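You operate a simulated robot arm through the tools that you are given. There is no shell and no other tool. Be economical: measure what you need, move in short steps, check, and stop when the job is done.

You are at the controls of a simulated two-armed robot. One attempt, no reset.

Task
Press the coil on the grey plate to 93 mm and set it on the black mat.
Fine: wind the press back up and leave the grey plate slid out.

It is judged by the outcome, as a careful person would: the job done as asked, and still so three seconds after it is handed in. It fails if anything else is knocked over, pushed out of place, dropped, spilled or broken.

Robot
Two 6-joint arms with two-finger parallel grippers on one trunk that stands fixed in place. Base frame: the origin is at the foot of the trunk, x ahead of it, y to its left, z up; the work surface is at about z = 82.2. Lengths are in cm, angles in degrees, forces in N, time in s.
The left shoulder is at [6, 18.7, 119.7], the right one opposite. With the tool pointing down near the work surface each hand reaches from about 10 to 60 cm from the base axis, measured 20 degrees to its own side. Payload 1.57 kg a hand.
The tool frame of a hand sits at the grasp point between the pads (the TCP): z along the fingers, y along the line on which they close. The tips reach 3 cm beyond it. Largest opening 11 cm; finger width 2.4, thickness 1.2; the body of the gripper, 4.8 by 11.2 cm, starts 7.8 cm behind the TCP.
Orientation is that of the tool frame in the base frame, as a unit quaternion [w, x, y, z]. With the fingers straight down and closing along the base's y, the tool's x points along the base's -x, its y along +y and its z along -z.

Tools
- The arms move only by the tool move_arm. It takes "left_series", "right_series" or both (then of equal length, played together; a hand with none holds still); each is one flat list of numbers, 7 for each row, row after row: the shift along the tool's x, y, z in cm, then the turn, a rotation vector about the tool's x, y, z in degrees, then the finger opening in cm, from 0 to 11. In form: [x, y, z, rx, ry, rz, claw, x, y, z, rx, ry, rz, claw, ...]. A call has 1 to 8 rows; each row is the pose to reach, as a shift and turn from the pose commanded when the call began, along the tool's axes at that moment. Each row takes 0.2 s and may step no farther than 5 cm and 8.6 degrees from the row before; otherwise, or with a gripper value out of range, the whole call is refused. Where a pose cannot be reached the arm comes as near as it can. A force on the tool above 90 N (or 10 N above the force at the start of the call, whichever is more), or a blocked arm, ends the call early, and 0.2 s more pass. The fingers move at their own pace (about 15.3 cm/s each) and stop on an object; they squeeze with about 43 N. The grip force told is the motor's: it shows also when the fingers shut on nothing. Time passes only in rows, and 0.2 s behind the last, so rows that repeat a pose let the fingers close. It gives the time, the measured TCP pose, the force on the tool (base axes), the opening and the grip force at its end, in the units of the frame above (readings bear some noise), with the torque about the TCP (base axes, N m) and any sound that the robot's microphone picked up.
- Cameras (640 x 400 px; columns grow to the right, rows downward): "scene" is now at [1.73, 0.3, 173.85]; the picture's right is [0.03, -1.00, 0.00], its down [-0.75, -0.02, -0.66] and it looks along [0.66, 0.02, -0.75] (base axes); focal length 312 px, centre (320, 200). "left" rides on the left gripper at [7, -1.6, -14.1] in its tool frame; the picture's right is [0.23, 0.97, 0.00], its down [-0.86, 0.20, -0.48] and it looks along [-0.47, 0.11, 0.88] (tool axes); focal length 222 px, centre (320, 200). "right" rides on the right gripper at [7, 1.6, -14.1] in its tool frame; the picture's right is [-0.23, 0.97, 0.00], its down [-0.86, -0.20, -0.48] and it looks along [-0.47, -0.11, 0.88] (tool axes); focal length 222 px, centre (320, 200). There is no depth. A picture from a camera that has moved, and an enlarged one, comes with that camera's place and axes in the base frame and with its lens.
- get_image(camera): a new picture of that camera. No time passes.
- raise_lower(by): slides the trunk up (or, below 0, down) by that many cm; the arms and the scene camera ride with it, the base frame stays. It gives what a move gives, with no picture.
- pan_tilt(pan, tilt): turns the head with the scene camera to pan (to the left, within 86 degrees either way) and tilt (down, from -29 to 69), counted from straight ahead of the robot. It gives what a move gives.
- enlarge(camera, box): a new picture of the part [left, top, right, bottom] of that camera's present view, enlarged. No time passes.
- hand_in(): hands the job in; it is judged then, once.

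Work in short steps. Places have to be worked out from the pictures, the camera data and where the tool is seen: move nearer, look again, correct. Check each grasp and each placing, and mend what went wrong. You have 120 turns and 78 pictures in all, those below and enlarged ones among them. Open the grippers and draw the arms clear of the work before you hand the job in, unless the task says otherwise; then end with one line.

The tools are called after ">>>" as name(argument=value, ...) on one line, values as JSON. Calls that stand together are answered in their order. move_arm: Moves the arms, as the interface text tells. Its arguments: {"type":"object","properties":{"left_series":{"type":"array","items":{"type":"number"}},"right_series":{"type":"array","items":{"type":"number"}}},"required":[]} The other tools are called the same way: raise_lower (by) slides the trunk up or down; pan_tilt (pan, tilt) turns the head that bears the scene camera; get_image (camera) takes a picture; enlarge (camera, box) takes an enlarged picture of a part of a camera's view; hand_in () hands the job in.

At the start:

```text
time: 0.0
left_tcp_pos: [37.87, 14.6, 134.06]
left_tool_rot: [0.0, 0.0, 1.0, 0.0]
left_wrist_force: [-0.2, 0.5, -0.5]
left_torque: [0.0, -0.02, 0.03]
left_opening: 10.98
left_gripper_force: 0.0
right_tcp_pos: [41.37, -16.46, 129.22]
right_tool_rot: [0.0, 0.0, 1.0, 0.0]
right_wrist_force: [0.0, 0.4, 0.0]
right_torque: [-0.01, -0.02, 0.06]
right_opening: 11.02
right_gripper_force: 0.0
trunk travel left (down, up): [-82.5, 16.5]
head pan, tilt: [1.7, 49.0]
```

scene: 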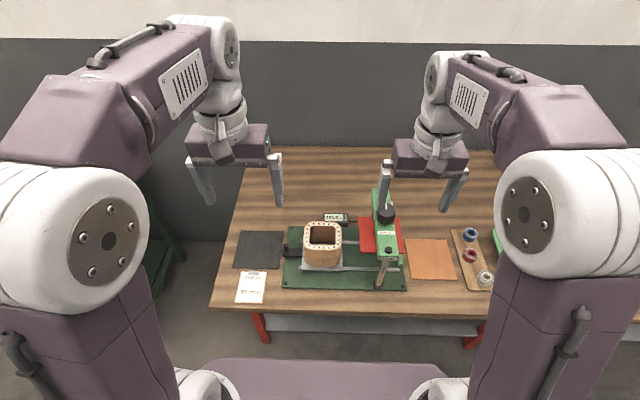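
right: 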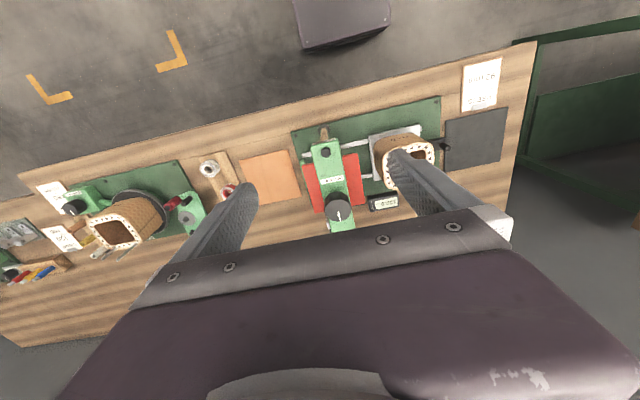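
left: 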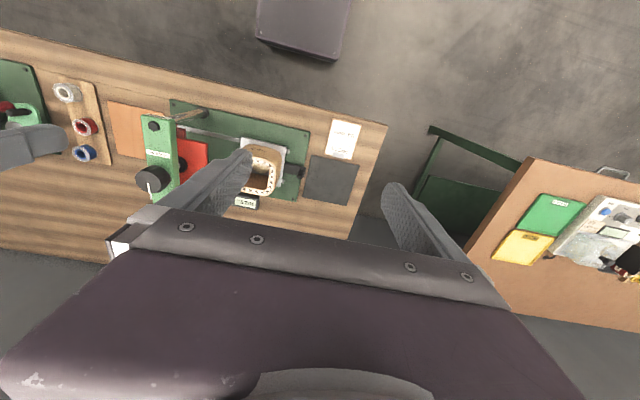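

I'll look closer at the press, coil, mat and paper notes.

>>> enlarge(camera="scene", box=[220, 180, 420, 305])

>>> enlarge(camera="left", box=[100, 70, 400, 258])

>>> enlarge(camera="right", box=[270, 40, 530, 240])

```text
3.20 times, centred on (320, 242) of scene
camera zoom: at [1.73, 0.3, 173.85], right [0.03, -1.0, 0.0], down [-0.75, -0.02, -0.66], along [0.66, 0.02, -0.75], focal length 999 px, centre (320, 64)
```

zoom: 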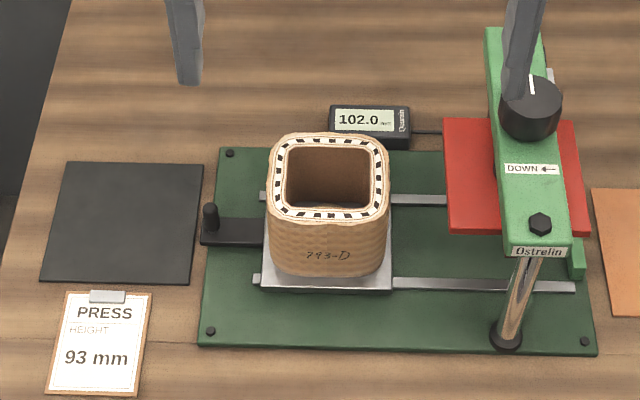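

```text
2.13 times, centred on (250, 164) of left
camera zoom: at [30.94, 13.01, 148.21], right [-0.23, 0.97, 0.0], down [0.86, 0.2, 0.48], along [0.47, 0.11, -0.88], focal length 473 px, centre (469, 277)
```

zoom: 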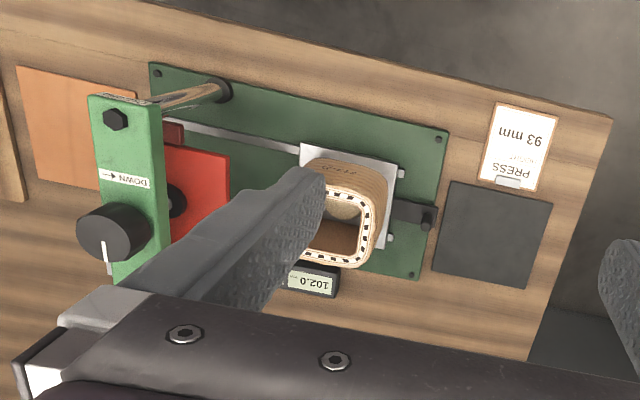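

```text
2.00 times, centred on (400, 140) of right
camera zoom: at [34.31, -14.86, 143.36], right [0.23, 0.97, 0.0], down [0.86, -0.2, 0.48], along [0.47, -0.11, -0.88], focal length 444 px, centre (160, 320)
```

zoom: 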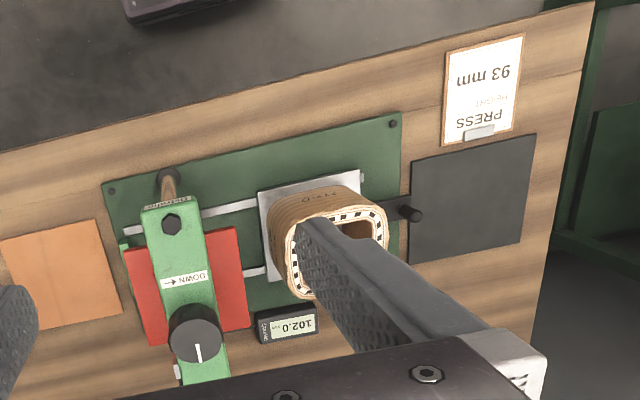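

Base-frame estimates: handle post at about (58, 13.4, z 84–88), coil centre (57, 1), press column line y≈-16.6, knob at (58.5, -16.6, z 103–106). I'll move the left hand above the handle post and look.

>>> move_arm(left_series=[-2.5, -0.15, 4, 0, 0, 0, 5, -5, -0.3, 8, 0, 0, 0, 5, -7.5, -0.45, 12, 0, 0, 0, 5, -10, -0.6, 16, 0, 0, 0, 5, -12.5, -0.75, 20, 0, 0, 0, 5, -15, -0.9, 24, 0, 0, 0, 5, -17.5, -1.05, 28, 0, 0, 0, 5, -19.5, -1.2, 31, 0, 0, 0, 5])

>>> get_image(camera="left")

>>> get_image(camera="scene")

```text
time: 1.8
left_tcp_pos: [57.45, 13.19, 102.48]
left_tool_rot: [-0.001, 0.0, 1.0, -0.001]
left_wrist_force: [-0.2, 0.7, -0.2]
left_torque: [0.0, 0.03, -0.04]
left_opening: 5.01
left_gripper_force: 0.1
right_tcp_pos: [41.39, -16.52, 129.19]
right_tool_rot: [0.0, 0.0, 1.0, -0.001]
right_wrist_force: [0.0, -0.3, -0.1]
right_torque: [-0.04, 0.04, 0.05]
right_opening: 11.0
right_gripper_force: 0.1
trunk travel left (down, up): [-82.5, 16.5]
head pan, tilt: [1.7, 49.0]
```

```text
71 pictures are left
camera left: at [50.51, 11.58, 116.65], right [-0.23, 0.97, 0.0], down [0.86, 0.2, 0.48], along [0.47, 0.11, -0.88], focal length 222 px, centre (320, 200)
```

left: 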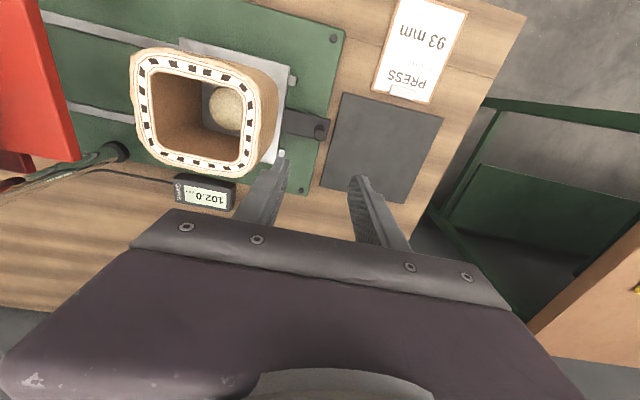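

```text
70 pictures are left
camera scene: at [1.93, 0.31, 173.86], right [0.03, -1.0, 0.0], down [-0.76, -0.02, -0.66], along [0.66, 0.02, -0.76], focal length 312 px, centre (320, 200)
```

scene: 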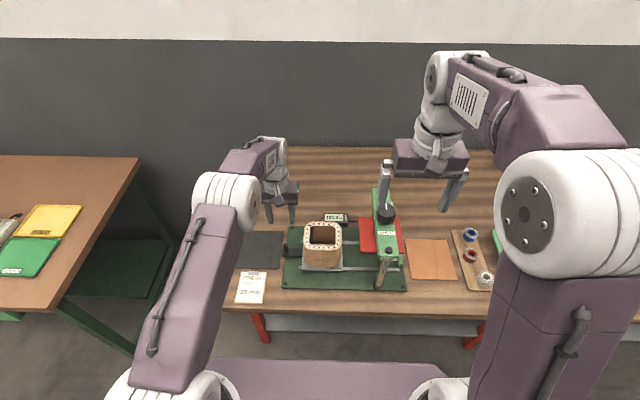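

Post appears at about (56.2, 13.0). I'll zoom in on the coil interior and the press.

>>> enlarge(camera="left", box=[110, 10, 350, 220])

>>> enlarge(camera="scene", box=[270, 170, 420, 300])

```text
1.90 times, centred on (230, 115) of left
camera zoom: at [50.51, 11.58, 116.65], right [-0.23, 0.97, 0.0], down [0.86, 0.2, 0.48], along [0.47, 0.11, -0.88], focal length 423 px, centre (491, 362)
```

zoom: 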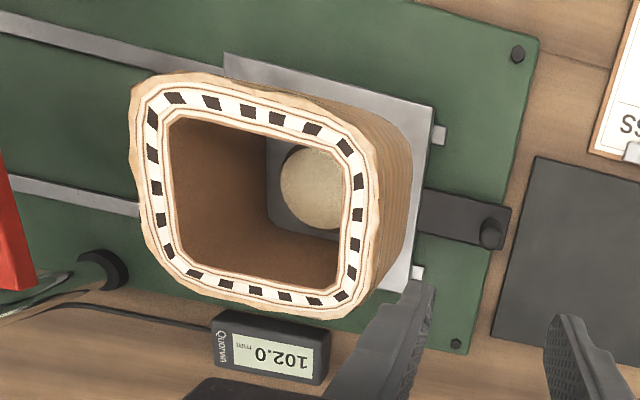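

```text
3.08 times, centred on (345, 235) of scene
camera zoom: at [1.93, 0.31, 173.86], right [0.03, -1.0, 0.0], down [-0.76, -0.02, -0.66], along [0.66, 0.02, -0.76], focal length 960 px, centre (243, 92)
```

zoom: 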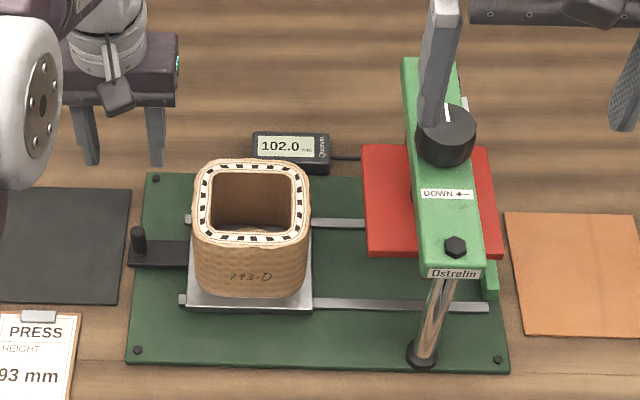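

Coil top is about z 94.5. Before sliding it in I need to check clearance under the platen, so I bring the right hand above the knob and look with its camera.

>>> move_arm(right_series=[-3, 0, 2.8, 0, 0, 0, 8, -6, 0, 5.6, 0, 0, 0, 8, -9, 0, 8.4, 0, 0, 0, 8, -12, 0, 11.2, 0, 0, 0, 8, -15.1, -0.1, 14.2, 0, 0, 0, 8])

>>> get_image(camera="right")

>>> enlarge(camera="scene", box=[270, 170, 420, 300])

```text
time: 3.0
left_tcp_pos: [57.42, 13.04, 102.61]
left_tool_rot: [-0.001, 0.0, 1.0, 0.0]
left_wrist_force: [-0.2, -0.4, 0.1]
left_torque: [-0.02, 0.04, -0.01]
left_opening: 5.0
left_gripper_force: 0.2
right_tcp_pos: [56.21, -16.64, 114.96]
right_tool_rot: [-0.001, 0.0, 1.0, 0.0]
right_wrist_force: [0.4, 0.3, 0.2]
right_torque: [0.04, 0.06, 0.02]
right_opening: 7.99
right_gripper_force: 0.0
trunk travel left (down, up): [-82.5, 16.5]
head pan, tilt: [1.7, 49.0]
```

```text
67 pictures are left
camera right: at [49.29, -15.06, 129.09], right [0.23, 0.97, 0.0], down [0.86, -0.2, 0.48], along [0.46, -0.11, -0.88], focal length 222 px, centre (320, 200)
```

right: 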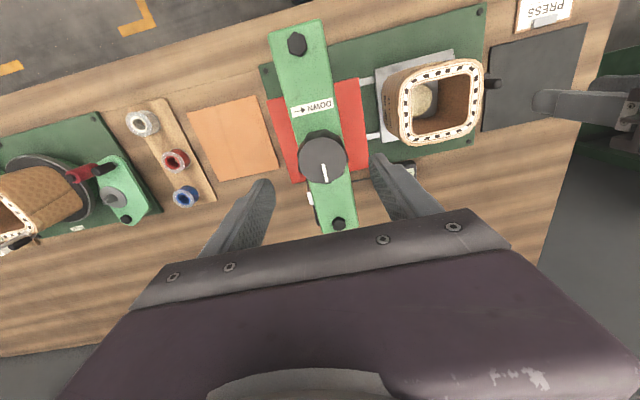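

```text
3.08 times, centred on (345, 235) of scene
camera zoom: at [2.05, 0.27, 173.85], right [0.03, -1.0, 0.0], down [-0.76, -0.02, -0.65], along [0.65, 0.02, -0.76], focal length 960 px, centre (243, 92)
```

zoom: 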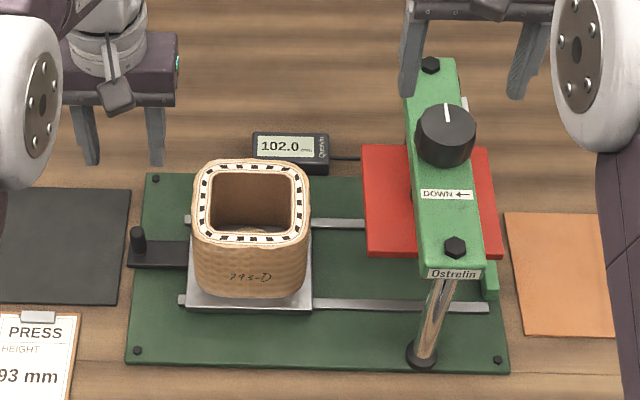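

Knob is at (56.2, -16.6), bolts confirm the beam top is around z 103. I'll descend so the fingertips straddle the knob just above the beam, and check by picture.

>>> move_arm(right_series=[0, 0, 4, 0, 0, 0, 8, 0, 0, 7, 0, 0, 0, 8, 0, 0, 8, 0, 0, 0, 8])

>>> enlarge(camera="scene", box=[340, 140, 440, 240])

>>> enlarge(camera="right", box=[220, 60, 460, 240])

```text
time: 3.8
left_tcp_pos: [57.29, 13.12, 102.77]
left_tool_rot: [0.001, 0.0, 1.0, 0.0]
left_wrist_force: [0.0, -0.5, 0.6]
left_torque: [0.02, -0.01, 0.02]
left_opening: 5.01
left_gripper_force: 0.0
right_tcp_pos: [56.3, -16.47, 106.82]
right_tool_rot: [0.001, 0.0, 1.0, -0.001]
right_wrist_force: [-0.9, -0.3, -0.1]
right_torque: [0.0, 0.0, -0.03]
right_opening: 8.01
right_gripper_force: 0.1
trunk travel left (down, up): [-82.5, 16.5]
head pan, tilt: [1.7, 49.0]
```

```text
4.00 times, centred on (390, 190) of scene
camera zoom: at [1.64, 0.3, 173.86], right [0.03, -1.0, 0.0], down [-0.75, -0.02, -0.66], along [0.66, 0.02, -0.75], focal length 1249 px, centre (40, 240)
```

zoom: 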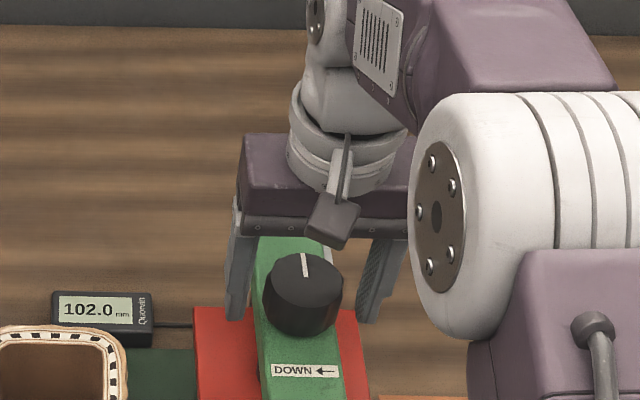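

```text
2.22 times, centred on (340, 150) of right
camera zoom: at [49.22, -14.84, 120.98], right [0.23, 0.97, 0.0], down [0.85, -0.2, 0.48], along [0.47, -0.11, -0.88], focal length 494 px, centre (276, 311)
```

zoom: 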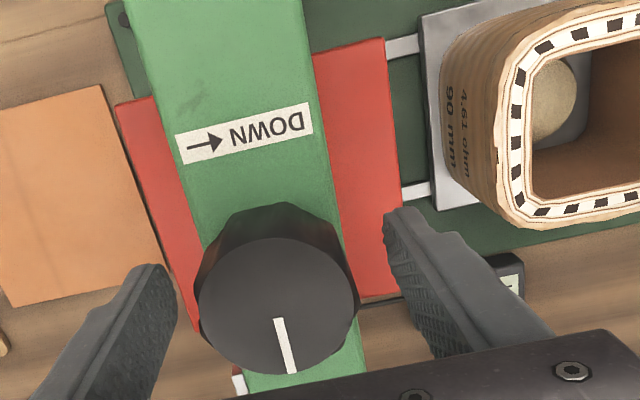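

Fingers straddle the knob evenly. I'll grip and turn a little counter-clockwise (up) to learn the screw lead and gain clearance.

>>> move_arm(right_series=[0, 0, 0, 0, 0, 0, 0, 0, 0, 0, 0, 0, 0, 0, 0, 0, 0, 0, 0, -8.5, 0, 0, 0, 0, 0, 0, -17, 0, 0, 0, 0, 0, 0, -25.5, 0, 0, 0, 0, 0, 0, -34, 0])

>>> enlarge(camera="scene", box=[310, 170, 430, 250])

```text
time: 5.2
left_tcp_pos: [57.37, 13.14, 102.7]
left_tool_rot: [0.0, 0.0, 1.0, 0.0]
left_wrist_force: [0.2, -0.2, 0.5]
left_torque: [0.0, -0.01, -0.01]
left_opening: 5.0
left_gripper_force: 0.1
right_tcp_pos: [56.48, -16.57, 106.94]
right_tool_rot: [0.0, -0.293, 0.956, 0.0]
right_wrist_force: [-1.1, 1.7, -4.7]
right_torque: [-0.32, -0.07, -0.41]
right_opening: 5.11
right_gripper_force: 44.9
trunk travel left (down, up): [-82.5, 16.5]
head pan, tilt: [1.7, 49.0]
```

```text
5.00 times, centred on (370, 210) of scene
camera zoom: at [1.83, 0.3, 173.85], right [0.03, -1.0, 0.0], down [-0.75, -0.02, -0.66], along [0.66, 0.02, -0.76], focal length 1561 px, centre (70, 150)
```

zoom: 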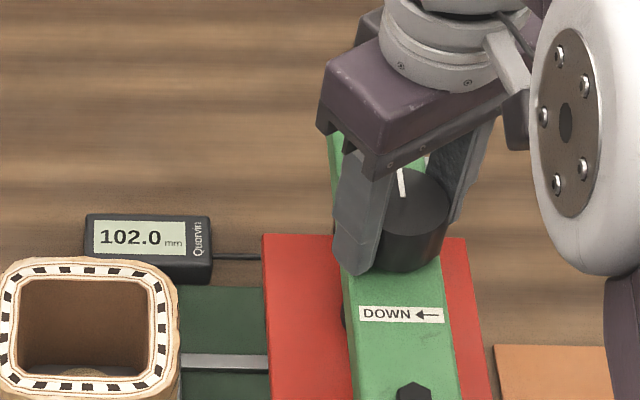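

The knob is at its upper stop (102.0 is fully up; the fingers slipped). So the coil should fit beneath. Release and park the right hand up and to the right while the left slides the plate in.

>>> move_arm(right_series=[0, 0, 0, 0, 0, 0, 8, 0, 0, -4.5, 0, 0, 0, 8, 1.5, -2.2, -8, 0, 0, 0, 8, 3.5, -5.2, -11, 0, 0, 0, 8, 5.5, -8.2, -13, 0, 0, 0, 8], left_series=[1.2, -0.15, 3.5, 0, 0, 0, 5, 1.2, -0.15, 7.0, 0, 0, 0, 5, 1.2, -0.15, 9, 0, 0, 0, 5, 1.2, -0.15, 10, 0, 0, 0, 5, 1.2, -0.15, 10, 0, 0, 0, 5])

>>> get_image(camera="left")

>>> enlarge(camera="scene", box=[220, 170, 420, 300])

```text
time: 6.4
left_tcp_pos: [56.24, 13.21, 92.82]
left_tool_rot: [0.001, 0.0, 1.0, 0.001]
left_wrist_force: [-0.4, -0.3, -0.2]
left_torque: [0.01, -0.02, 0.0]
left_opening: 5.02
left_gripper_force: 0.0
right_tcp_pos: [56.44, -26.58, 119.99]
right_tool_rot: [0.0, -0.292, 0.956, 0.001]
right_wrist_force: [0.4, 0.7, -0.1]
right_torque: [0.03, 0.0, 0.02]
right_opening: 7.98
right_gripper_force: 0.0
trunk travel left (down, up): [-82.5, 16.5]
head pan, tilt: [1.7, 49.0]
```

```text
62 pictures are left
camera left: at [49.24, 11.64, 107.0], right [-0.23, 0.97, 0.0], down [0.86, 0.2, 0.48], along [0.47, 0.11, -0.88], focal length 222 px, centre (320, 200)
```

left: 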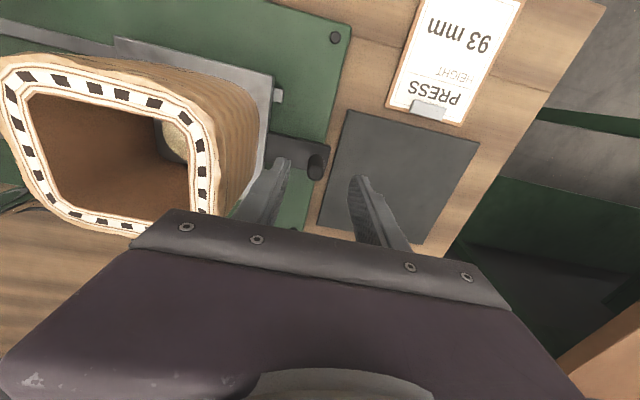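

```text
3.08 times, centred on (320, 235) of scene
camera zoom: at [1.76, 0.17, 173.85], right [0.03, -1.0, 0.0], down [-0.75, -0.02, -0.66], along [0.66, 0.02, -0.75], focal length 960 px, centre (320, 92)
```

zoom: 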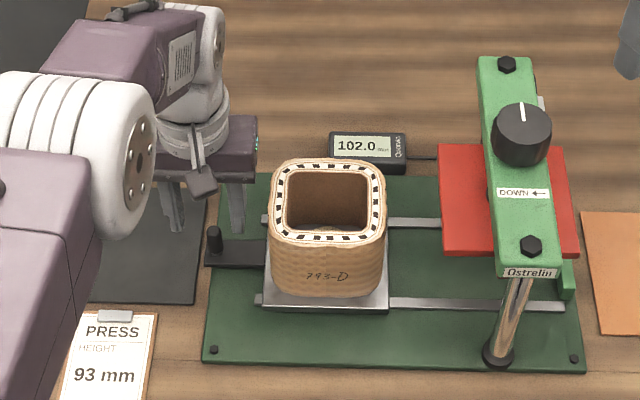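

The post is centred near (56.5, 13.1), between the fingers. Lower to tip z≈86 and close on it.

>>> move_arm(left_series=[-0.2, -0.1, 2, 0, 0, 0, 5, -0.2, -0.1, 3.6, 0, 0, 0, 5, -0.2, -0.1, 3.6, 0, 0, 0, 5])

>>> move_arm(left_series=[0, 0, 0, 0, 0, 0, 0, 0, 0, 0, 0, 0, 0, 0, 0, 0, 0, 0, 0, 0, 0])

>>> get_image(camera="left")

```text
time: 7.2
left_tcp_pos: [56.23, 13.39, 89.28]
left_tool_rot: [0.0, 0.0, 1.0, 0.0]
left_wrist_force: [-1.0, -0.3, 0.4]
left_torque: [0.02, 0.01, 0.01]
left_opening: 5.0
left_gripper_force: 0.0
right_tcp_pos: [56.47, -26.38, 120.15]
right_tool_rot: [0.0, -0.293, 0.956, 0.0]
right_wrist_force: [0.9, -0.8, 0.0]
right_torque: [-0.01, -0.02, 0.01]
right_opening: 7.99
right_gripper_force: 0.1
trunk travel left (down, up): [-82.5, 16.5]
head pan, tilt: [1.7, 49.0]
```

```text
time: 8.0
left_tcp_pos: [56.28, 12.93, 89.34]
left_tool_rot: [-0.001, 0.001, 1.0, 0.0]
left_wrist_force: [-2.9, -16.0, -5.9]
left_torque: [-0.94, -0.33, -0.06]
left_opening: 1.58
left_gripper_force: 31.0
right_tcp_pos: [56.51, -26.85, 119.97]
right_tool_rot: [0.001, -0.292, 0.956, 0.0]
right_wrist_force: [-0.4, -0.4, -0.1]
right_torque: [-0.03, -0.02, 0.0]
right_opening: 7.96
right_gripper_force: 0.1
trunk travel left (down, up): [-82.5, 16.5]
head pan, tilt: [1.7, 49.0]
```

```text
60 pictures are left
camera left: at [49.3, 11.32, 103.41], right [-0.23, 0.97, 0.0], down [0.86, 0.2, 0.48], along [0.46, 0.11, -0.88], focal length 222 px, centre (320, 200)
```

left: 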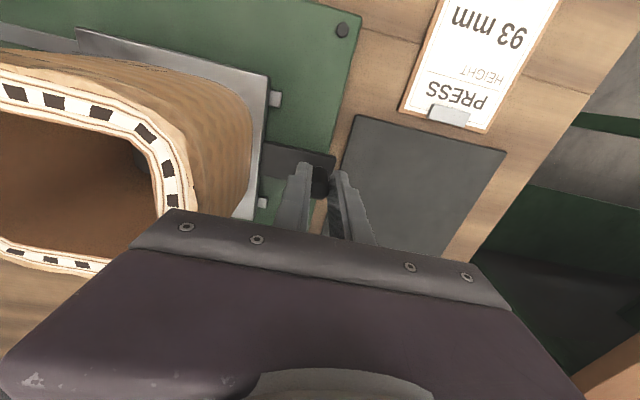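

Post gripped. Slide the plate about 8 cm toward the press gently, then check clearance.

>>> move_arm(left_series=[0, -0.5, 0, 0, 0, 0, 0, 0, -1.2, 0, 0, 0, 0, 0, 0, -2.2, 0, 0, 0, 0, 0, 0, -3.4, 0, 0, 0, 0, 0, 0, -4.6, 0, 0, 0, 0, 0, 0, -5.6, 0, 0, 0, 0, 0, 0, -6.3, 0, 0, 0, 0, 0, 0, -6.6, 0, 0, 0, 0, 0])

>>> get_image(camera="left")

>>> enlarge(camera="scene", box=[270, 170, 420, 300])

```text
time: 9.8
left_tcp_pos: [56.3, 6.7, 89.43]
left_tool_rot: [-0.001, 0.0, 1.0, 0.001]
left_wrist_force: [-11.1, 0.9, -22.2]
left_torque: [-0.3, 0.49, 0.01]
left_opening: 1.6
left_gripper_force: 31.1
right_tcp_pos: [56.67, -26.53, 120.04]
right_tool_rot: [-0.001, -0.292, 0.956, 0.001]
right_wrist_force: [0.4, -0.2, -0.1]
right_torque: [-0.01, 0.0, -0.02]
right_opening: 8.01
right_gripper_force: 0.1
trunk travel left (down, up): [-82.5, 16.5]
head pan, tilt: [1.7, 49.0]
```

```text
59 pictures are left
camera left: at [49.38, 5.11, 103.54], right [-0.23, 0.97, 0.0], down [0.86, 0.2, 0.48], along [0.46, 0.11, -0.88], focal length 222 px, centre (320, 200)
```

left: 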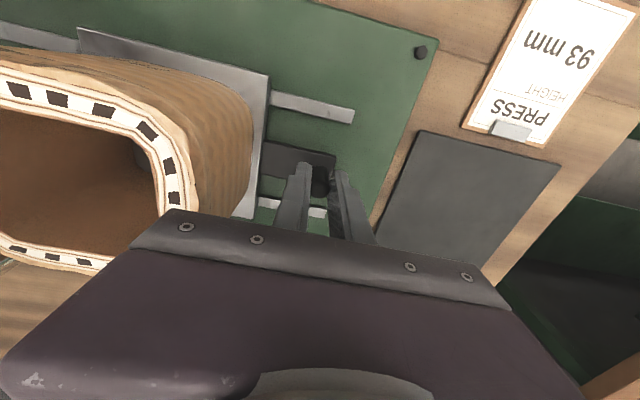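

```text
3.08 times, centred on (345, 235) of scene
camera zoom: at [1.87, 0.38, 173.84], right [0.03, -1.0, 0.0], down [-0.75, -0.02, -0.66], along [0.66, 0.02, -0.76], focal length 960 px, centre (243, 92)
```

zoom: 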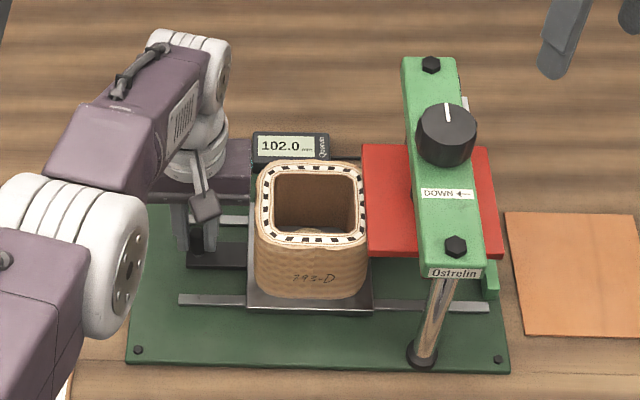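

Sliding works. I'm about to reach the platen edge, so zoom on that gap.

>>> enlarge(camera="scene", box=[345, 210, 405, 270])

```text
6.67 times, centred on (375, 240) of scene
camera zoom: at [1.87, 0.38, 173.84], right [0.03, -1.0, 0.0], down [-0.75, -0.02, -0.66], along [0.66, 0.02, -0.76], focal length 2081 px, centre (-47, -67)
```

zoom: 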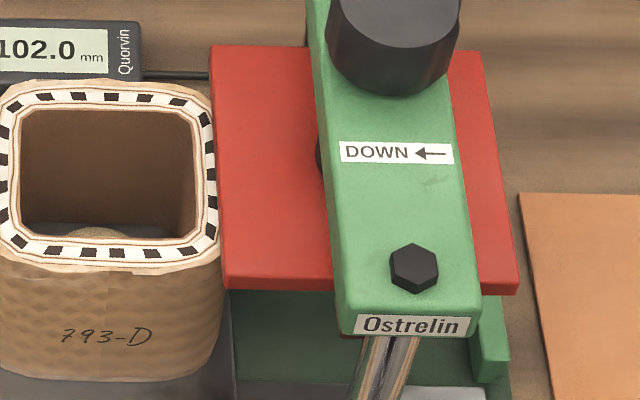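

Platen underside computes to ~z 95, marginally over the coil. Advance slowly 2.5 cm and check the coil doesn't shift on the plate.

>>> move_arm(left_series=[0, -0.4, 0, 0, 0, 0, 0, 0, -0.8, 0, 0, 0, 0, 0, 0, -1.2, 0, 0, 0, 0, 0, 0, -1.6, 0, 0, 0, 0, 0, 0, -2.0, 0, 0, 0, 0, 0, 0, -2.4, 0, 0, 0, 0, 0])

>>> enlarge(camera="scene", box=[325, 200, 405, 280])

```text
time: 11.2
left_tcp_pos: [56.28, 4.23, 89.57]
left_tool_rot: [0.0, 0.0, 1.0, 0.0]
left_wrist_force: [17.0, 1.4, -19.0]
left_torque: [0.37, -0.31, -0.02]
left_opening: 1.61
left_gripper_force: 31.0
left hand out of reach, approached as far as the arm can: row 1, 2, 3, 4, 5, 6
right_tcp_pos: [57.02, -26.55, 119.83]
right_tool_rot: [-0.003, -0.292, 0.956, 0.001]
right_wrist_force: [0.6, -0.1, -0.4]
right_torque: [0.01, 0.03, 0.01]
right_opening: 8.0
right_gripper_force: 0.0
trunk travel left (down, up): [-82.5, 16.5]
head pan, tilt: [1.7, 49.0]
```

```text
5.00 times, centred on (365, 240) of scene
camera zoom: at [2.59, 0.25, 173.84], right [0.03, -1.0, 0.0], down [-0.76, -0.02, -0.65], along [0.65, 0.02, -0.76], focal length 1561 px, centre (95, 0)
```

zoom: 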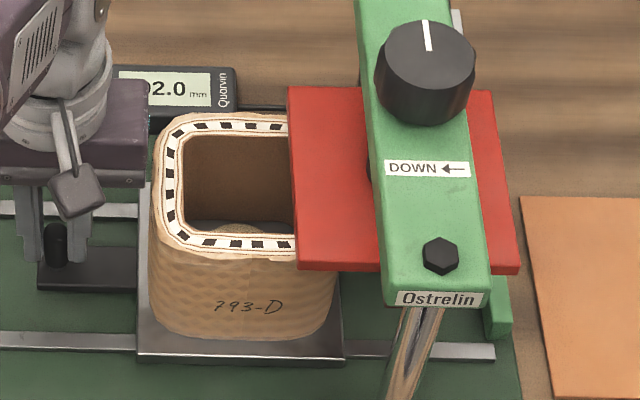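

The coil passes under the platen fine, but the left arm is at its reach limit. I'll loosen, tilt the hand forward ~25° (wrist closer to the robot) and re-grip.

>>> move_arm(left_series=[0, 0, 0, 0, 0, 0, 2.6, 0.5, 0, 0, 0, -8.4, 0, 2.6, 0.9, 0, 0, 0, -16.8, 0, 2.6, 1.3, 0, 0, 0, -25.2, 0, 2.6, 1.3, 0, 0, 0, -25.2, 0, 0, 1.3, 0, 0, 0, -25.2, 0, 0])

>>> get_image(camera="left")

```text
time: 12.6
left_tcp_pos: [54.53, 4.75, 89.89]
left_tool_rot: [0.211, -0.002, 0.977, 0.006]
left_wrist_force: [-5.1, 0.9, -3.0]
left_torque: [-0.3, 1.05, 0.02]
left_opening: 1.57
left_gripper_force: 30.9
left hand out of reach, approached as far as the arm can: row 4, 5, 6
right_tcp_pos: [56.5, -26.49, 120.08]
right_tool_rot: [0.0, -0.292, 0.956, 0.0]
right_wrist_force: [0.5, 0.4, 0.7]
right_torque: [0.02, 0.01, 0.03]
right_opening: 7.97
right_gripper_force: 0.1
trunk travel left (down, up): [-82.5, 16.5]
head pan, tilt: [1.7, 49.0]
```

```text
55 pictures are left
camera left: at [42.3, 2.95, 99.73], right [-0.21, 0.97, -0.08], down [0.58, 0.19, 0.79], along [0.79, 0.12, -0.61], focal length 222 px, centre (320, 200)
```

left: 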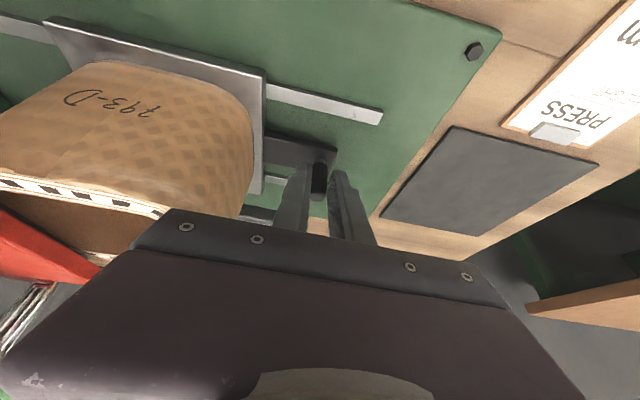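

Tilted to ~24° and re-gripped. Continue sliding and see whether reach holds.

>>> move_arm(left_series=[0, -0.6, 0, 0, 0, 0, 0, 0, -1.4, 0, 0, 0, 0, 0, 0, -2.2, 0, 0, 0, 0, 0, 0, -3, 0, 0, 0, 0, 0, 0, -3.8, 0, 0, 0, 0, 0, 0, -4.5, 0, 0, 0, 0, 0])

>>> get_image(camera="scene")

```text
time: 14.0
left_tcp_pos: [54.53, 0.08, 89.76]
left_tool_rot: [0.219, 0.0, 0.976, 0.0]
left_wrist_force: [-7.9, -0.3, -8.8]
left_torque: [-0.27, 0.49, -0.01]
left_opening: 1.56
left_gripper_force: 31.0
right_tcp_pos: [56.51, -26.45, 120.17]
right_tool_rot: [0.001, -0.292, 0.956, 0.0]
right_wrist_force: [0.9, 0.5, -0.2]
right_torque: [0.01, 0.02, 0.04]
right_opening: 8.02
right_gripper_force: 0.2
trunk travel left (down, up): [-82.5, 16.5]
head pan, tilt: [1.7, 49.0]
```

```text
54 pictures are left
camera scene: at [1.69, 0.26, 173.85], right [0.03, -1.0, 0.0], down [-0.75, -0.02, -0.66], along [0.66, 0.02, -0.75], focal length 312 px, centre (320, 200)
```

scene: 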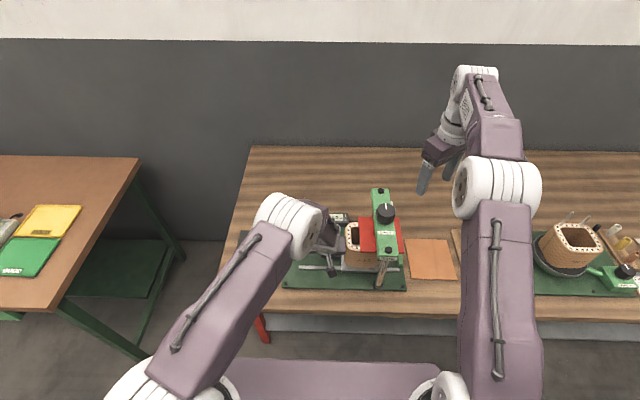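

Good, reach holds now. Slide the rest (~4.8 cm) to centre under the platen.

>>> move_arm(left_series=[0, -0.8, 0, 0, 0, 0, 0, 0, -1.6, 0, 0, 0, 0, 0, 0, -2.4, 0, 0, 0, 0, 0, 0, -3.2, 0, 0, 0, 0, 0, 0, -3.9, 0, 0, 0, 0, 0, 0, -4.4, 0, 0, 0, 0, 0, 0, -4.8, 0, 0, 0, 0, 0, 0, -5.0, 0, 0, 0, 0, 0])

>>> enlarge(camera="scene", box=[310, 190, 430, 290])

>>> get_image(camera="left")

```text
time: 15.8
left_tcp_pos: [54.45, -4.59, 89.8]
left_tool_rot: [0.218, -0.001, 0.976, 0.0]
left_wrist_force: [-9.1, 7.6, -5.5]
left_torque: [-0.12, 0.3, 0.15]
left_opening: 1.56
left_gripper_force: 31.6
right_tcp_pos: [56.49, -26.27, 120.08]
right_tool_rot: [0.0, -0.292, 0.956, -0.001]
right_wrist_force: [-0.2, -0.8, -0.1]
right_torque: [0.03, 0.06, -0.01]
right_opening: 7.98
right_gripper_force: 0.1
trunk travel left (down, up): [-82.5, 16.5]
head pan, tilt: [1.7, 49.0]
```

```text
4.00 times, centred on (370, 240) of scene
camera zoom: at [1.63, 0.52, 173.86], right [0.03, -1.0, 0.0], down [-0.75, -0.02, -0.66], along [0.66, 0.02, -0.75], focal length 1249 px, centre (120, 40)
```

zoom: 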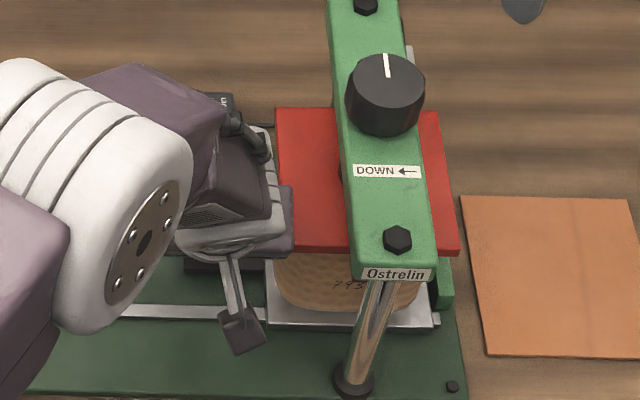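

```text
52 pictures are left
camera left: at [42.17, -6.2, 99.58], right [-0.21, 0.97, -0.1], down [0.57, 0.2, 0.8], along [0.8, 0.11, -0.6], focal length 222 px, centre (320, 200)
```

left: 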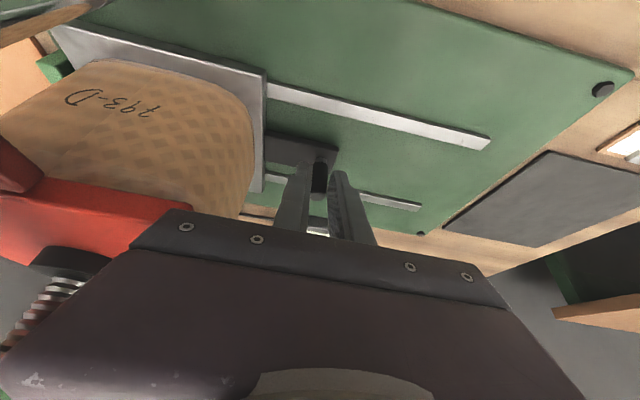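

The plate looks near the green stop block; push 0.5 cm more to seat it and read the force.

>>> move_arm(left_series=[0, -0.25, 0, 0, 0, 0, 0, 0, -0.5, 0, 0, 0, 0, 0, 0, -0.5, 0, 0, 0, 0, 0])

```text
time: 16.6
left_tcp_pos: [54.41, -4.6, 89.8]
left_tool_rot: [0.218, -0.002, 0.976, 0.003]
left_wrist_force: [-3.4, 33.4, -0.9]
left_torque: [0.33, -0.2, 0.71]
left_opening: 1.56
left_gripper_force: 30.9
right_tcp_pos: [56.39, -25.94, 120.3]
right_tool_rot: [0.001, -0.293, 0.956, -0.003]
right_wrist_force: [-0.4, 0.9, -0.1]
right_torque: [0.02, 0.02, -0.03]
right_opening: 7.99
right_gripper_force: 0.1
trunk travel left (down, up): [-82.5, 16.5]
head pan, tilt: [1.7, 49.0]
```

Against the stop. Release the post, retract along the tool axis, and park the left hand to the left.

>>> move_arm(left_series=[0, 0.5, 0, 0, 0, 0, 0, 0, 0.5, 0, 0, 0, 0, 4, 0, 0.5, -4, 0, 0, 0, 4, 0, 0.5, -8.5, 0, 0, 0, 4, 0, 3.5, -12, 0, 0, 0, 4, 0, 8, -13, 0, 0, 0, 4, 0, 12.8, -14, 0, 0, 0, 4, 0, 17, -15, 0, 0, 0, 4])

>>> enlarge(camera="scene", box=[220, 170, 420, 300])

```text
time: 18.4
left_tcp_pos: [48.19, 11.8, 103.5]
left_tool_rot: [0.217, -0.001, 0.976, -0.001]
left_wrist_force: [-0.1, -0.5, 0.0]
left_torque: [0.0, 0.0, -0.04]
left_opening: 3.97
left_gripper_force: 0.0
right_tcp_pos: [56.41, -26.33, 120.23]
right_tool_rot: [0.001, -0.292, 0.956, -0.001]
right_wrist_force: [0.0, -0.4, -0.7]
right_torque: [-0.03, 0.03, -0.02]
right_opening: 7.99
right_gripper_force: 0.1
trunk travel left (down, up): [-82.5, 16.5]
head pan, tilt: [1.7, 49.0]
```

```text
3.08 times, centred on (320, 235) of scene
camera zoom: at [1.66, 0.46, 173.85], right [0.03, -1.0, 0.0], down [-0.75, -0.02, -0.66], along [0.66, 0.02, -0.75], focal length 960 px, centre (320, 92)
```

zoom: 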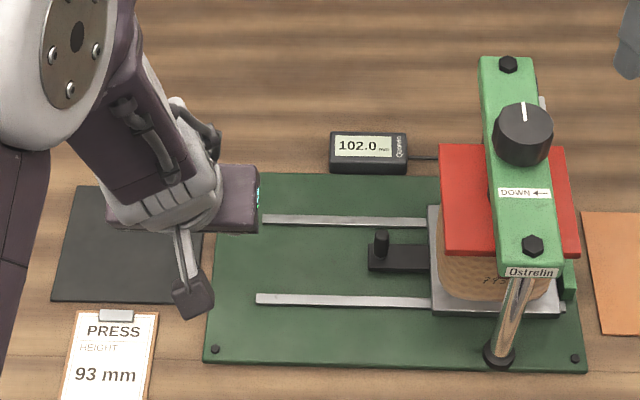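

Plate seated. Now bring the right hand back over the knob while winding the wrist to about -100° for a long clockwise stroke.

>>> move_arm(right_series=[-2.5, 3.7, 0, 0, 0, -8.3, 8, -5.43, 8.05, 0, 0, 0, -16.6, 8, -5.43, 8.05, 3, 0, 0, -24.9, 8, -5.43, 8.05, 6, 0, 0, -33.2, 8, -5.43, 8.05, 9, 0, 0, -41.5, 8, -5.43, 8.05, 11, 0, 0, -49.8, 8, -5.43, 8.05, 12.5, 0, 0, -58.1, 8, -5.43, 8.05, 13.1, 0, 0, -66.4, 8])

>>> enlarge(camera="scene", box=[310, 160, 430, 250])

```text
refused: row 2 steps farther than a row can; nothing moved
```

```text
4.44 times, centred on (370, 205) of scene
camera zoom: at [1.66, 0.46, 173.85], right [0.03, -1.0, 0.0], down [-0.75, -0.02, -0.66], along [0.66, 0.02, -0.75], focal length 1388 px, centre (98, 178)
```

zoom: 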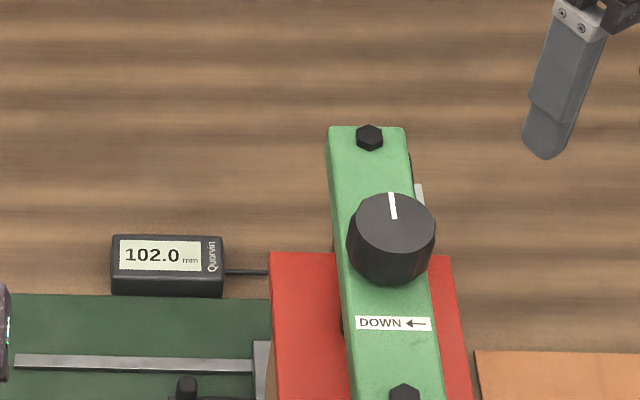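

Row 2 was slightly too long; even out the lateral steps.

>>> move_arm(right_series=[-2.7, 4.0, 0, 0, 0, -8.3, 8, -5.4, 8.0, 0, 0, 0, -16.6, 8, -5.43, 8.05, 3, 0, 0, -24.9, 8, -5.43, 8.05, 6, 0, 0, -33.2, 8, -5.43, 8.05, 9, 0, 0, -41.5, 8, -5.43, 8.05, 11, 0, 0, -49.8, 8, -5.43, 8.05, 12.5, 0, 0, -58.1, 8, -5.43, 8.05, 13.1, 0, 0, -66.4, 8])

>>> enlarge(camera="scene", box=[310, 160, 430, 250])

```text
time: 20.2
left_tcp_pos: [48.31, 11.8, 103.51]
left_tool_rot: [0.218, 0.0, 0.976, 0.0]
left_wrist_force: [-0.5, 1.1, 0.7]
left_torque: [0.05, 0.01, -0.01]
left_opening: 4.01
left_gripper_force: 0.1
right_tcp_pos: [56.35, -16.72, 106.94]
right_tool_rot: [0.0, 0.769, -0.639, 0.0]
right_wrist_force: [0.3, 0.1, -0.5]
right_torque: [-0.02, -0.01, -0.02]
right_opening: 7.99
right_gripper_force: 0.0
trunk travel left (down, up): [-82.5, 16.5]
head pan, tilt: [1.7, 49.0]
```

```text
4.44 times, centred on (370, 205) of scene
camera zoom: at [1.73, 0.34, 173.85], right [0.03, -1.0, 0.0], down [-0.75, -0.02, -0.66], along [0.66, 0.02, -0.75], focal length 1388 px, centre (98, 178)
```

zoom: 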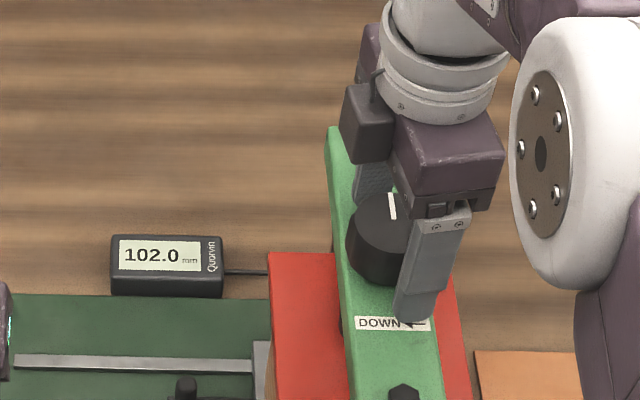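

Now grip and turn clockwise ~60°.

>>> move_arm(right_series=[0, 0, 0, 0, 0, 0, 0, 0, 0, 0, 0, 0, 8.5, 0, 0, 0, 0, 0, 0, 17, 0, 0, 0, 0, 0, 0, 25.5, 0, 0, 0, 0, 0, 0, 34, 0, 0, 0, 0, 0, 0, 42.5, 0, 0, 0, 0, 0, 0, 51, 0, 0, 0, 0, 0, 0, 59.5, 0])

>>> enlarge(camera="scene", box=[310, 160, 430, 250])

```text
time: 22.0
left_tcp_pos: [48.22, 11.77, 103.45]
left_tool_rot: [0.218, 0.0, 0.976, 0.001]
left_wrist_force: [-1.1, 0.3, -0.3]
left_torque: [0.01, 0.02, -0.01]
left_opening: 3.99
left_gripper_force: 0.1
right_tcp_pos: [56.21, -16.69, 106.85]
right_tool_rot: [-0.001, -0.348, 0.937, 0.0]
right_wrist_force: [-8.7, 5.0, -13.3]
right_torque: [0.28, -1.39, 0.03]
right_opening: 5.2
right_gripper_force: 44.9
trunk travel left (down, up): [-82.5, 16.5]
head pan, tilt: [1.7, 49.0]
```

```text
4.44 times, centred on (370, 205) of scene
camera zoom: at [1.66, 0.4, 173.84], right [0.03, -1.0, 0.0], down [-0.75, -0.02, -0.66], along [0.66, 0.02, -0.75], focal length 1388 px, centre (98, 178)
```

zoom: 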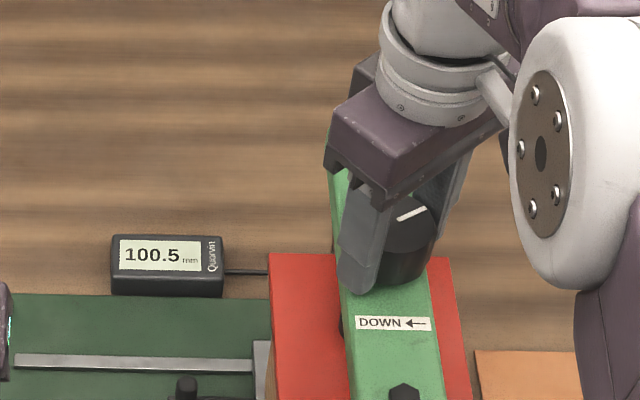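

1.5 mm per 60° (9 mm/rev). Keep turning clockwise without regripping.

>>> move_arm(right_series=[0, 0, 0, 0, 0, 8.5, 0, 0, 0, 0, 0, 0, 17, 0, 0, 0, 0, 0, 0, 25.5, 0, 0, 0, 0, 0, 0, 34, 0, 0, 0, 0, 0, 0, 42.5, 0, 0, 0, 0, 0, 0, 51, 0, 0, 0, 0, 0, 0, 59.5, 0, 0, 0, 0, 0, 0, 68, 0])

>>> enlarge(camera="scene", box=[310, 160, 430, 250])

```text
time: 23.8
left_tcp_pos: [48.21, 12.04, 103.38]
left_tool_rot: [0.219, -0.001, 0.976, 0.0]
left_wrist_force: [0.3, 0.0, -0.2]
left_torque: [-0.02, -0.02, 0.02]
left_opening: 4.01
left_gripper_force: 0.1
right_tcp_pos: [56.21, -16.51, 106.81]
right_tool_rot: [-0.002, 0.236, 0.972, -0.001]
right_wrist_force: [-15.3, 17.7, -25.1]
right_torque: [1.05, 0.4, 0.04]
right_opening: 5.21
right_gripper_force: 44.4
trunk travel left (down, up): [-82.5, 16.5]
head pan, tilt: [1.7, 49.0]
```

```text
4.44 times, centred on (370, 205) of scene
camera zoom: at [1.74, 0.7, 173.84], right [0.03, -1.0, 0.0], down [-0.75, -0.02, -0.66], along [0.66, 0.02, -0.75], focal length 1388 px, centre (98, 178)
```

zoom: 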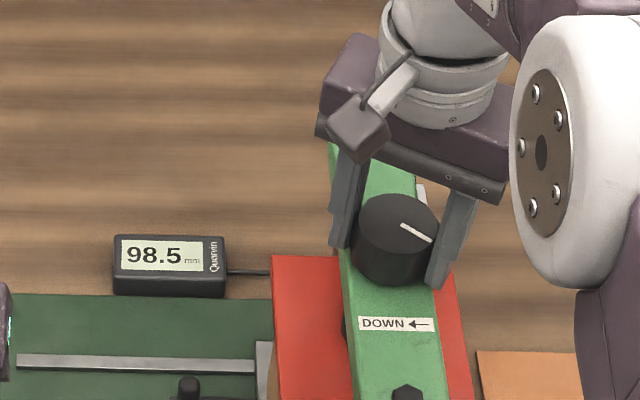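

98.5 now, ~10 mm/rev. Continue another 68°.

>>> move_arm(right_series=[0, 0, 0, 0, 0, 8.5, 0, 0, 0, 0, 0, 0, 17, 0, 0, 0, 0, 0, 0, 25.5, 0, 0, 0, 0, 0, 0, 34, 0, 0, 0, 0, 0, 0, 42.5, 0, 0, 0, 0, 0, 0, 51, 0, 0, 0, 0, 0, 0, 59.5, 0, 0, 0, 0, 0, 0, 68, 0])

>>> enlarge(camera="scene", box=[310, 160, 430, 250])

```text
time: 25.6
left_tcp_pos: [48.37, 12.2, 103.46]
left_tool_rot: [0.217, 0.0, 0.976, -0.002]
left_wrist_force: [0.2, -0.3, 0.8]
left_torque: [0.01, 0.0, 0.04]
left_opening: 3.98
left_gripper_force: 0.0
right_tcp_pos: [56.62, -16.4, 106.95]
right_tool_rot: [0.001, 0.739, 0.673, 0.0]
right_wrist_force: [-7.0, 20.8, -17.6]
right_torque: [0.62, 0.59, 0.05]
right_opening: 5.21
right_gripper_force: 44.5
trunk travel left (down, up): [-82.5, 16.5]
head pan, tilt: [1.7, 49.0]
```

```text
4.44 times, centred on (370, 205) of scene
camera zoom: at [1.9, 0.85, 173.86], right [0.03, -1.0, 0.0], down [-0.75, -0.02, -0.66], along [0.66, 0.02, -0.76], focal length 1388 px, centre (98, 178)
```

zoom: 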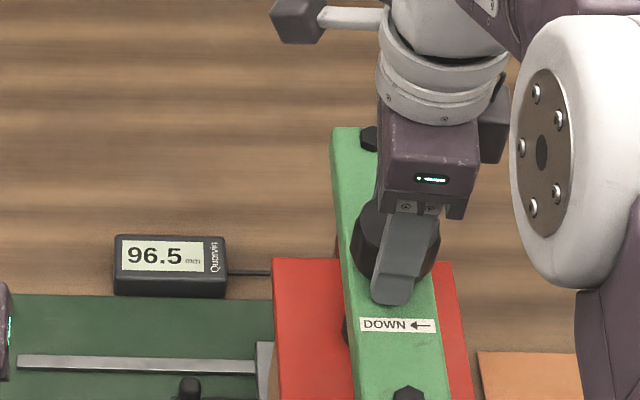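

96.5. Another 68°.

>>> move_arm(right_series=[0, 0, 0, 0, 0, 8.5, 0, 0, 0, 0, 0, 0, 17, 0, 0, 0, 0, 0, 0, 25.5, 0, 0, 0, 0, 0, 0, 34, 0, 0, 0, 0, 0, 0, 42.5, 0, 0, 0, 0, 0, 0, 51, 0, 0, 0, 0, 0, 0, 59.5, 0, 0, 0, 0, 0, 0, 68, 0])

>>> enlarge(camera="scene", box=[310, 160, 430, 250])

```text
time: 27.4
left_tcp_pos: [48.48, 12.03, 103.28]
left_tool_rot: [0.217, -0.001, 0.976, -0.001]
left_wrist_force: [-0.1, -0.4, -0.9]
left_torque: [0.0, -0.02, -0.02]
left_opening: 3.99
left_gripper_force: 0.0
right_tcp_pos: [56.72, -16.48, 107.01]
right_tool_rot: [0.001, 0.989, 0.146, 0.001]
right_wrist_force: [7.3, 17.1, -4.0]
right_torque: [0.59, 1.41, 0.06]
right_opening: 5.21
right_gripper_force: 45.4
trunk travel left (down, up): [-82.5, 16.5]
head pan, tilt: [1.7, 49.0]
```

```text
4.44 times, centred on (370, 205) of scene
camera zoom: at [2.11, 0.81, 173.86], right [0.03, -1.0, 0.0], down [-0.76, -0.02, -0.65], along [0.65, 0.02, -0.76], focal length 1388 px, centre (98, 178)
```

zoom: 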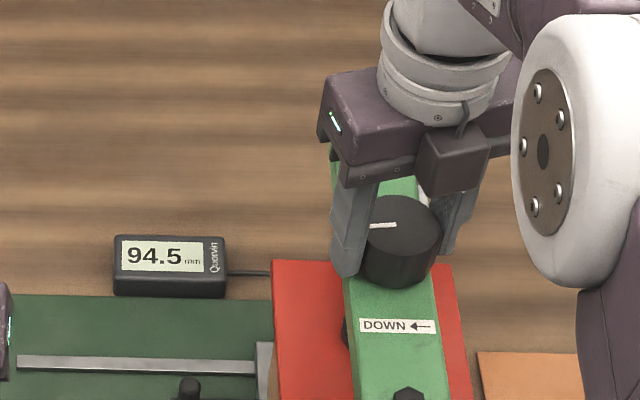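

94.5. Turn 34° more (expect ~93.5).

>>> move_arm(right_series=[0, 0, 0, 0, 0, 8.5, 0, 0, 0, 0, 0, 0, 17, 0, 0, 0, 0, 0, 0, 25.5, 0, 0, 0, 0, 0, 0, 34, 0])

>>> enlarge(camera="scene", box=[320, 200, 380, 240])

```text
time: 27.9
left_tcp_pos: [48.38, 12.34, 103.31]
left_tool_rot: [0.218, -0.001, 0.976, -0.002]
left_wrist_force: [-0.3, -0.8, 0.2]
left_torque: [0.05, -0.02, 0.02]
left_opening: 4.01
left_gripper_force: 0.2
right_tcp_pos: [56.06, -16.63, 106.84]
right_tool_rot: [-0.024, 0.998, 0.052, -0.001]
right_wrist_force: [3.5, 57.6, 4.4]
right_torque: [-1.17, 1.05, 0.34]
right_opening: 5.25
right_gripper_force: 45.2
right hand out of reach, approached as far as the arm can: row 1, 2
trunk travel left (down, up): [-82.5, 16.5]
head pan, tilt: [1.7, 49.0]
stopped in row 2 (right hand): the force on the tool passed its limit at 96 N (the readings are from after the stop); the commanded pose is now the measured one
```

```text
10.00 times, centred on (350, 220) of scene
camera zoom: at [1.96, 1.39, 173.86], right [0.03, -1.0, 0.01], down [-0.76, -0.03, -0.66], along [0.65, 0.02, -0.76], focal length 3122 px, centre (20, 0)
```

zoom: 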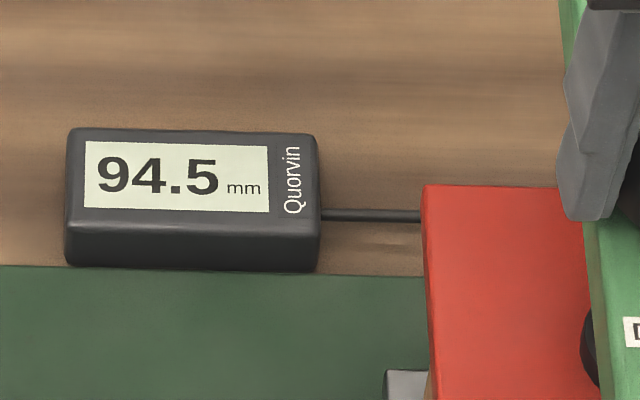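

Wrist limit reached (~174°). Open, straighten the slight tilt, then unwind the hand for another bite.

>>> move_arm(right_series=[0, 0, 0, 0, 0, 0, 8, 0.3, 0, 0, -2.7, 0, 0, 8, 0.3, 0, 0, -2.7, 0, 0, 8])

>>> move_arm(right_series=[0, 0, 0, 0, 0, -8.5, 8, 0, 0, 0, 0, 0, -17, 8, 0, 0, 0, 0, 0, -25.5, 8, 0, 0, 0, 0, 0, -34, 8, 0, 0, 0, 0, 0, -42.5, 8, 0, 0, 0, 0, 0, -51, 8, 0, 0, 0, 0, 0, -59.5, 8, 0, 0, 0, 0, 0, -68, 8])

>>> enlarge(camera="scene", box=[310, 160, 430, 250])

```text
time: 28.7
left_tcp_pos: [48.22, 11.98, 103.59]
left_tool_rot: [0.219, 0.0, 0.976, -0.001]
left_wrist_force: [-0.6, 0.2, -0.6]
left_torque: [0.0, 0.03, -0.01]
left_opening: 3.98
left_gripper_force: 0.1
right_tcp_pos: [56.11, -18.89, 106.67]
right_tool_rot: [-0.002, 0.998, 0.056, 0.001]
right_wrist_force: [-2.0, 20.6, 4.5]
right_torque: [0.1, 0.25, 0.23]
right_opening: 9.89
right_gripper_force: 10.4
right hand out of reach, approached as far as the arm can: row 2, 3
trunk travel left (down, up): [-82.5, 16.5]
head pan, tilt: [1.7, 49.0]
```

```text
time: 30.5
left_tcp_pos: [48.18, 11.8, 103.4]
left_tool_rot: [0.218, 0.001, 0.976, 0.0]
left_wrist_force: [-0.4, 0.1, -0.2]
left_torque: [0.0, 0.03, 0.01]
left_opening: 3.97
left_gripper_force: 0.0
right_tcp_pos: [56.26, -19.35, 106.69]
right_tool_rot: [0.003, 0.798, 0.602, -0.001]
right_wrist_force: [-0.1, -0.3, -0.2]
right_torque: [-0.02, -0.01, -0.01]
right_opening: 8.02
right_gripper_force: 0.1
trunk travel left (down, up): [-82.5, 16.5]
head pan, tilt: [1.7, 49.0]
```

```text
4.44 times, centred on (370, 205) of scene
camera zoom: at [1.76, 0.28, 173.85], right [0.03, -1.0, 0.0], down [-0.75, -0.02, -0.66], along [0.66, 0.02, -0.75], focal length 1388 px, centre (98, 178)
```

zoom: 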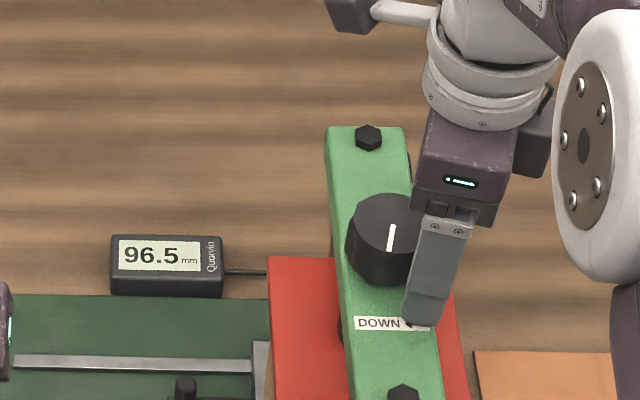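

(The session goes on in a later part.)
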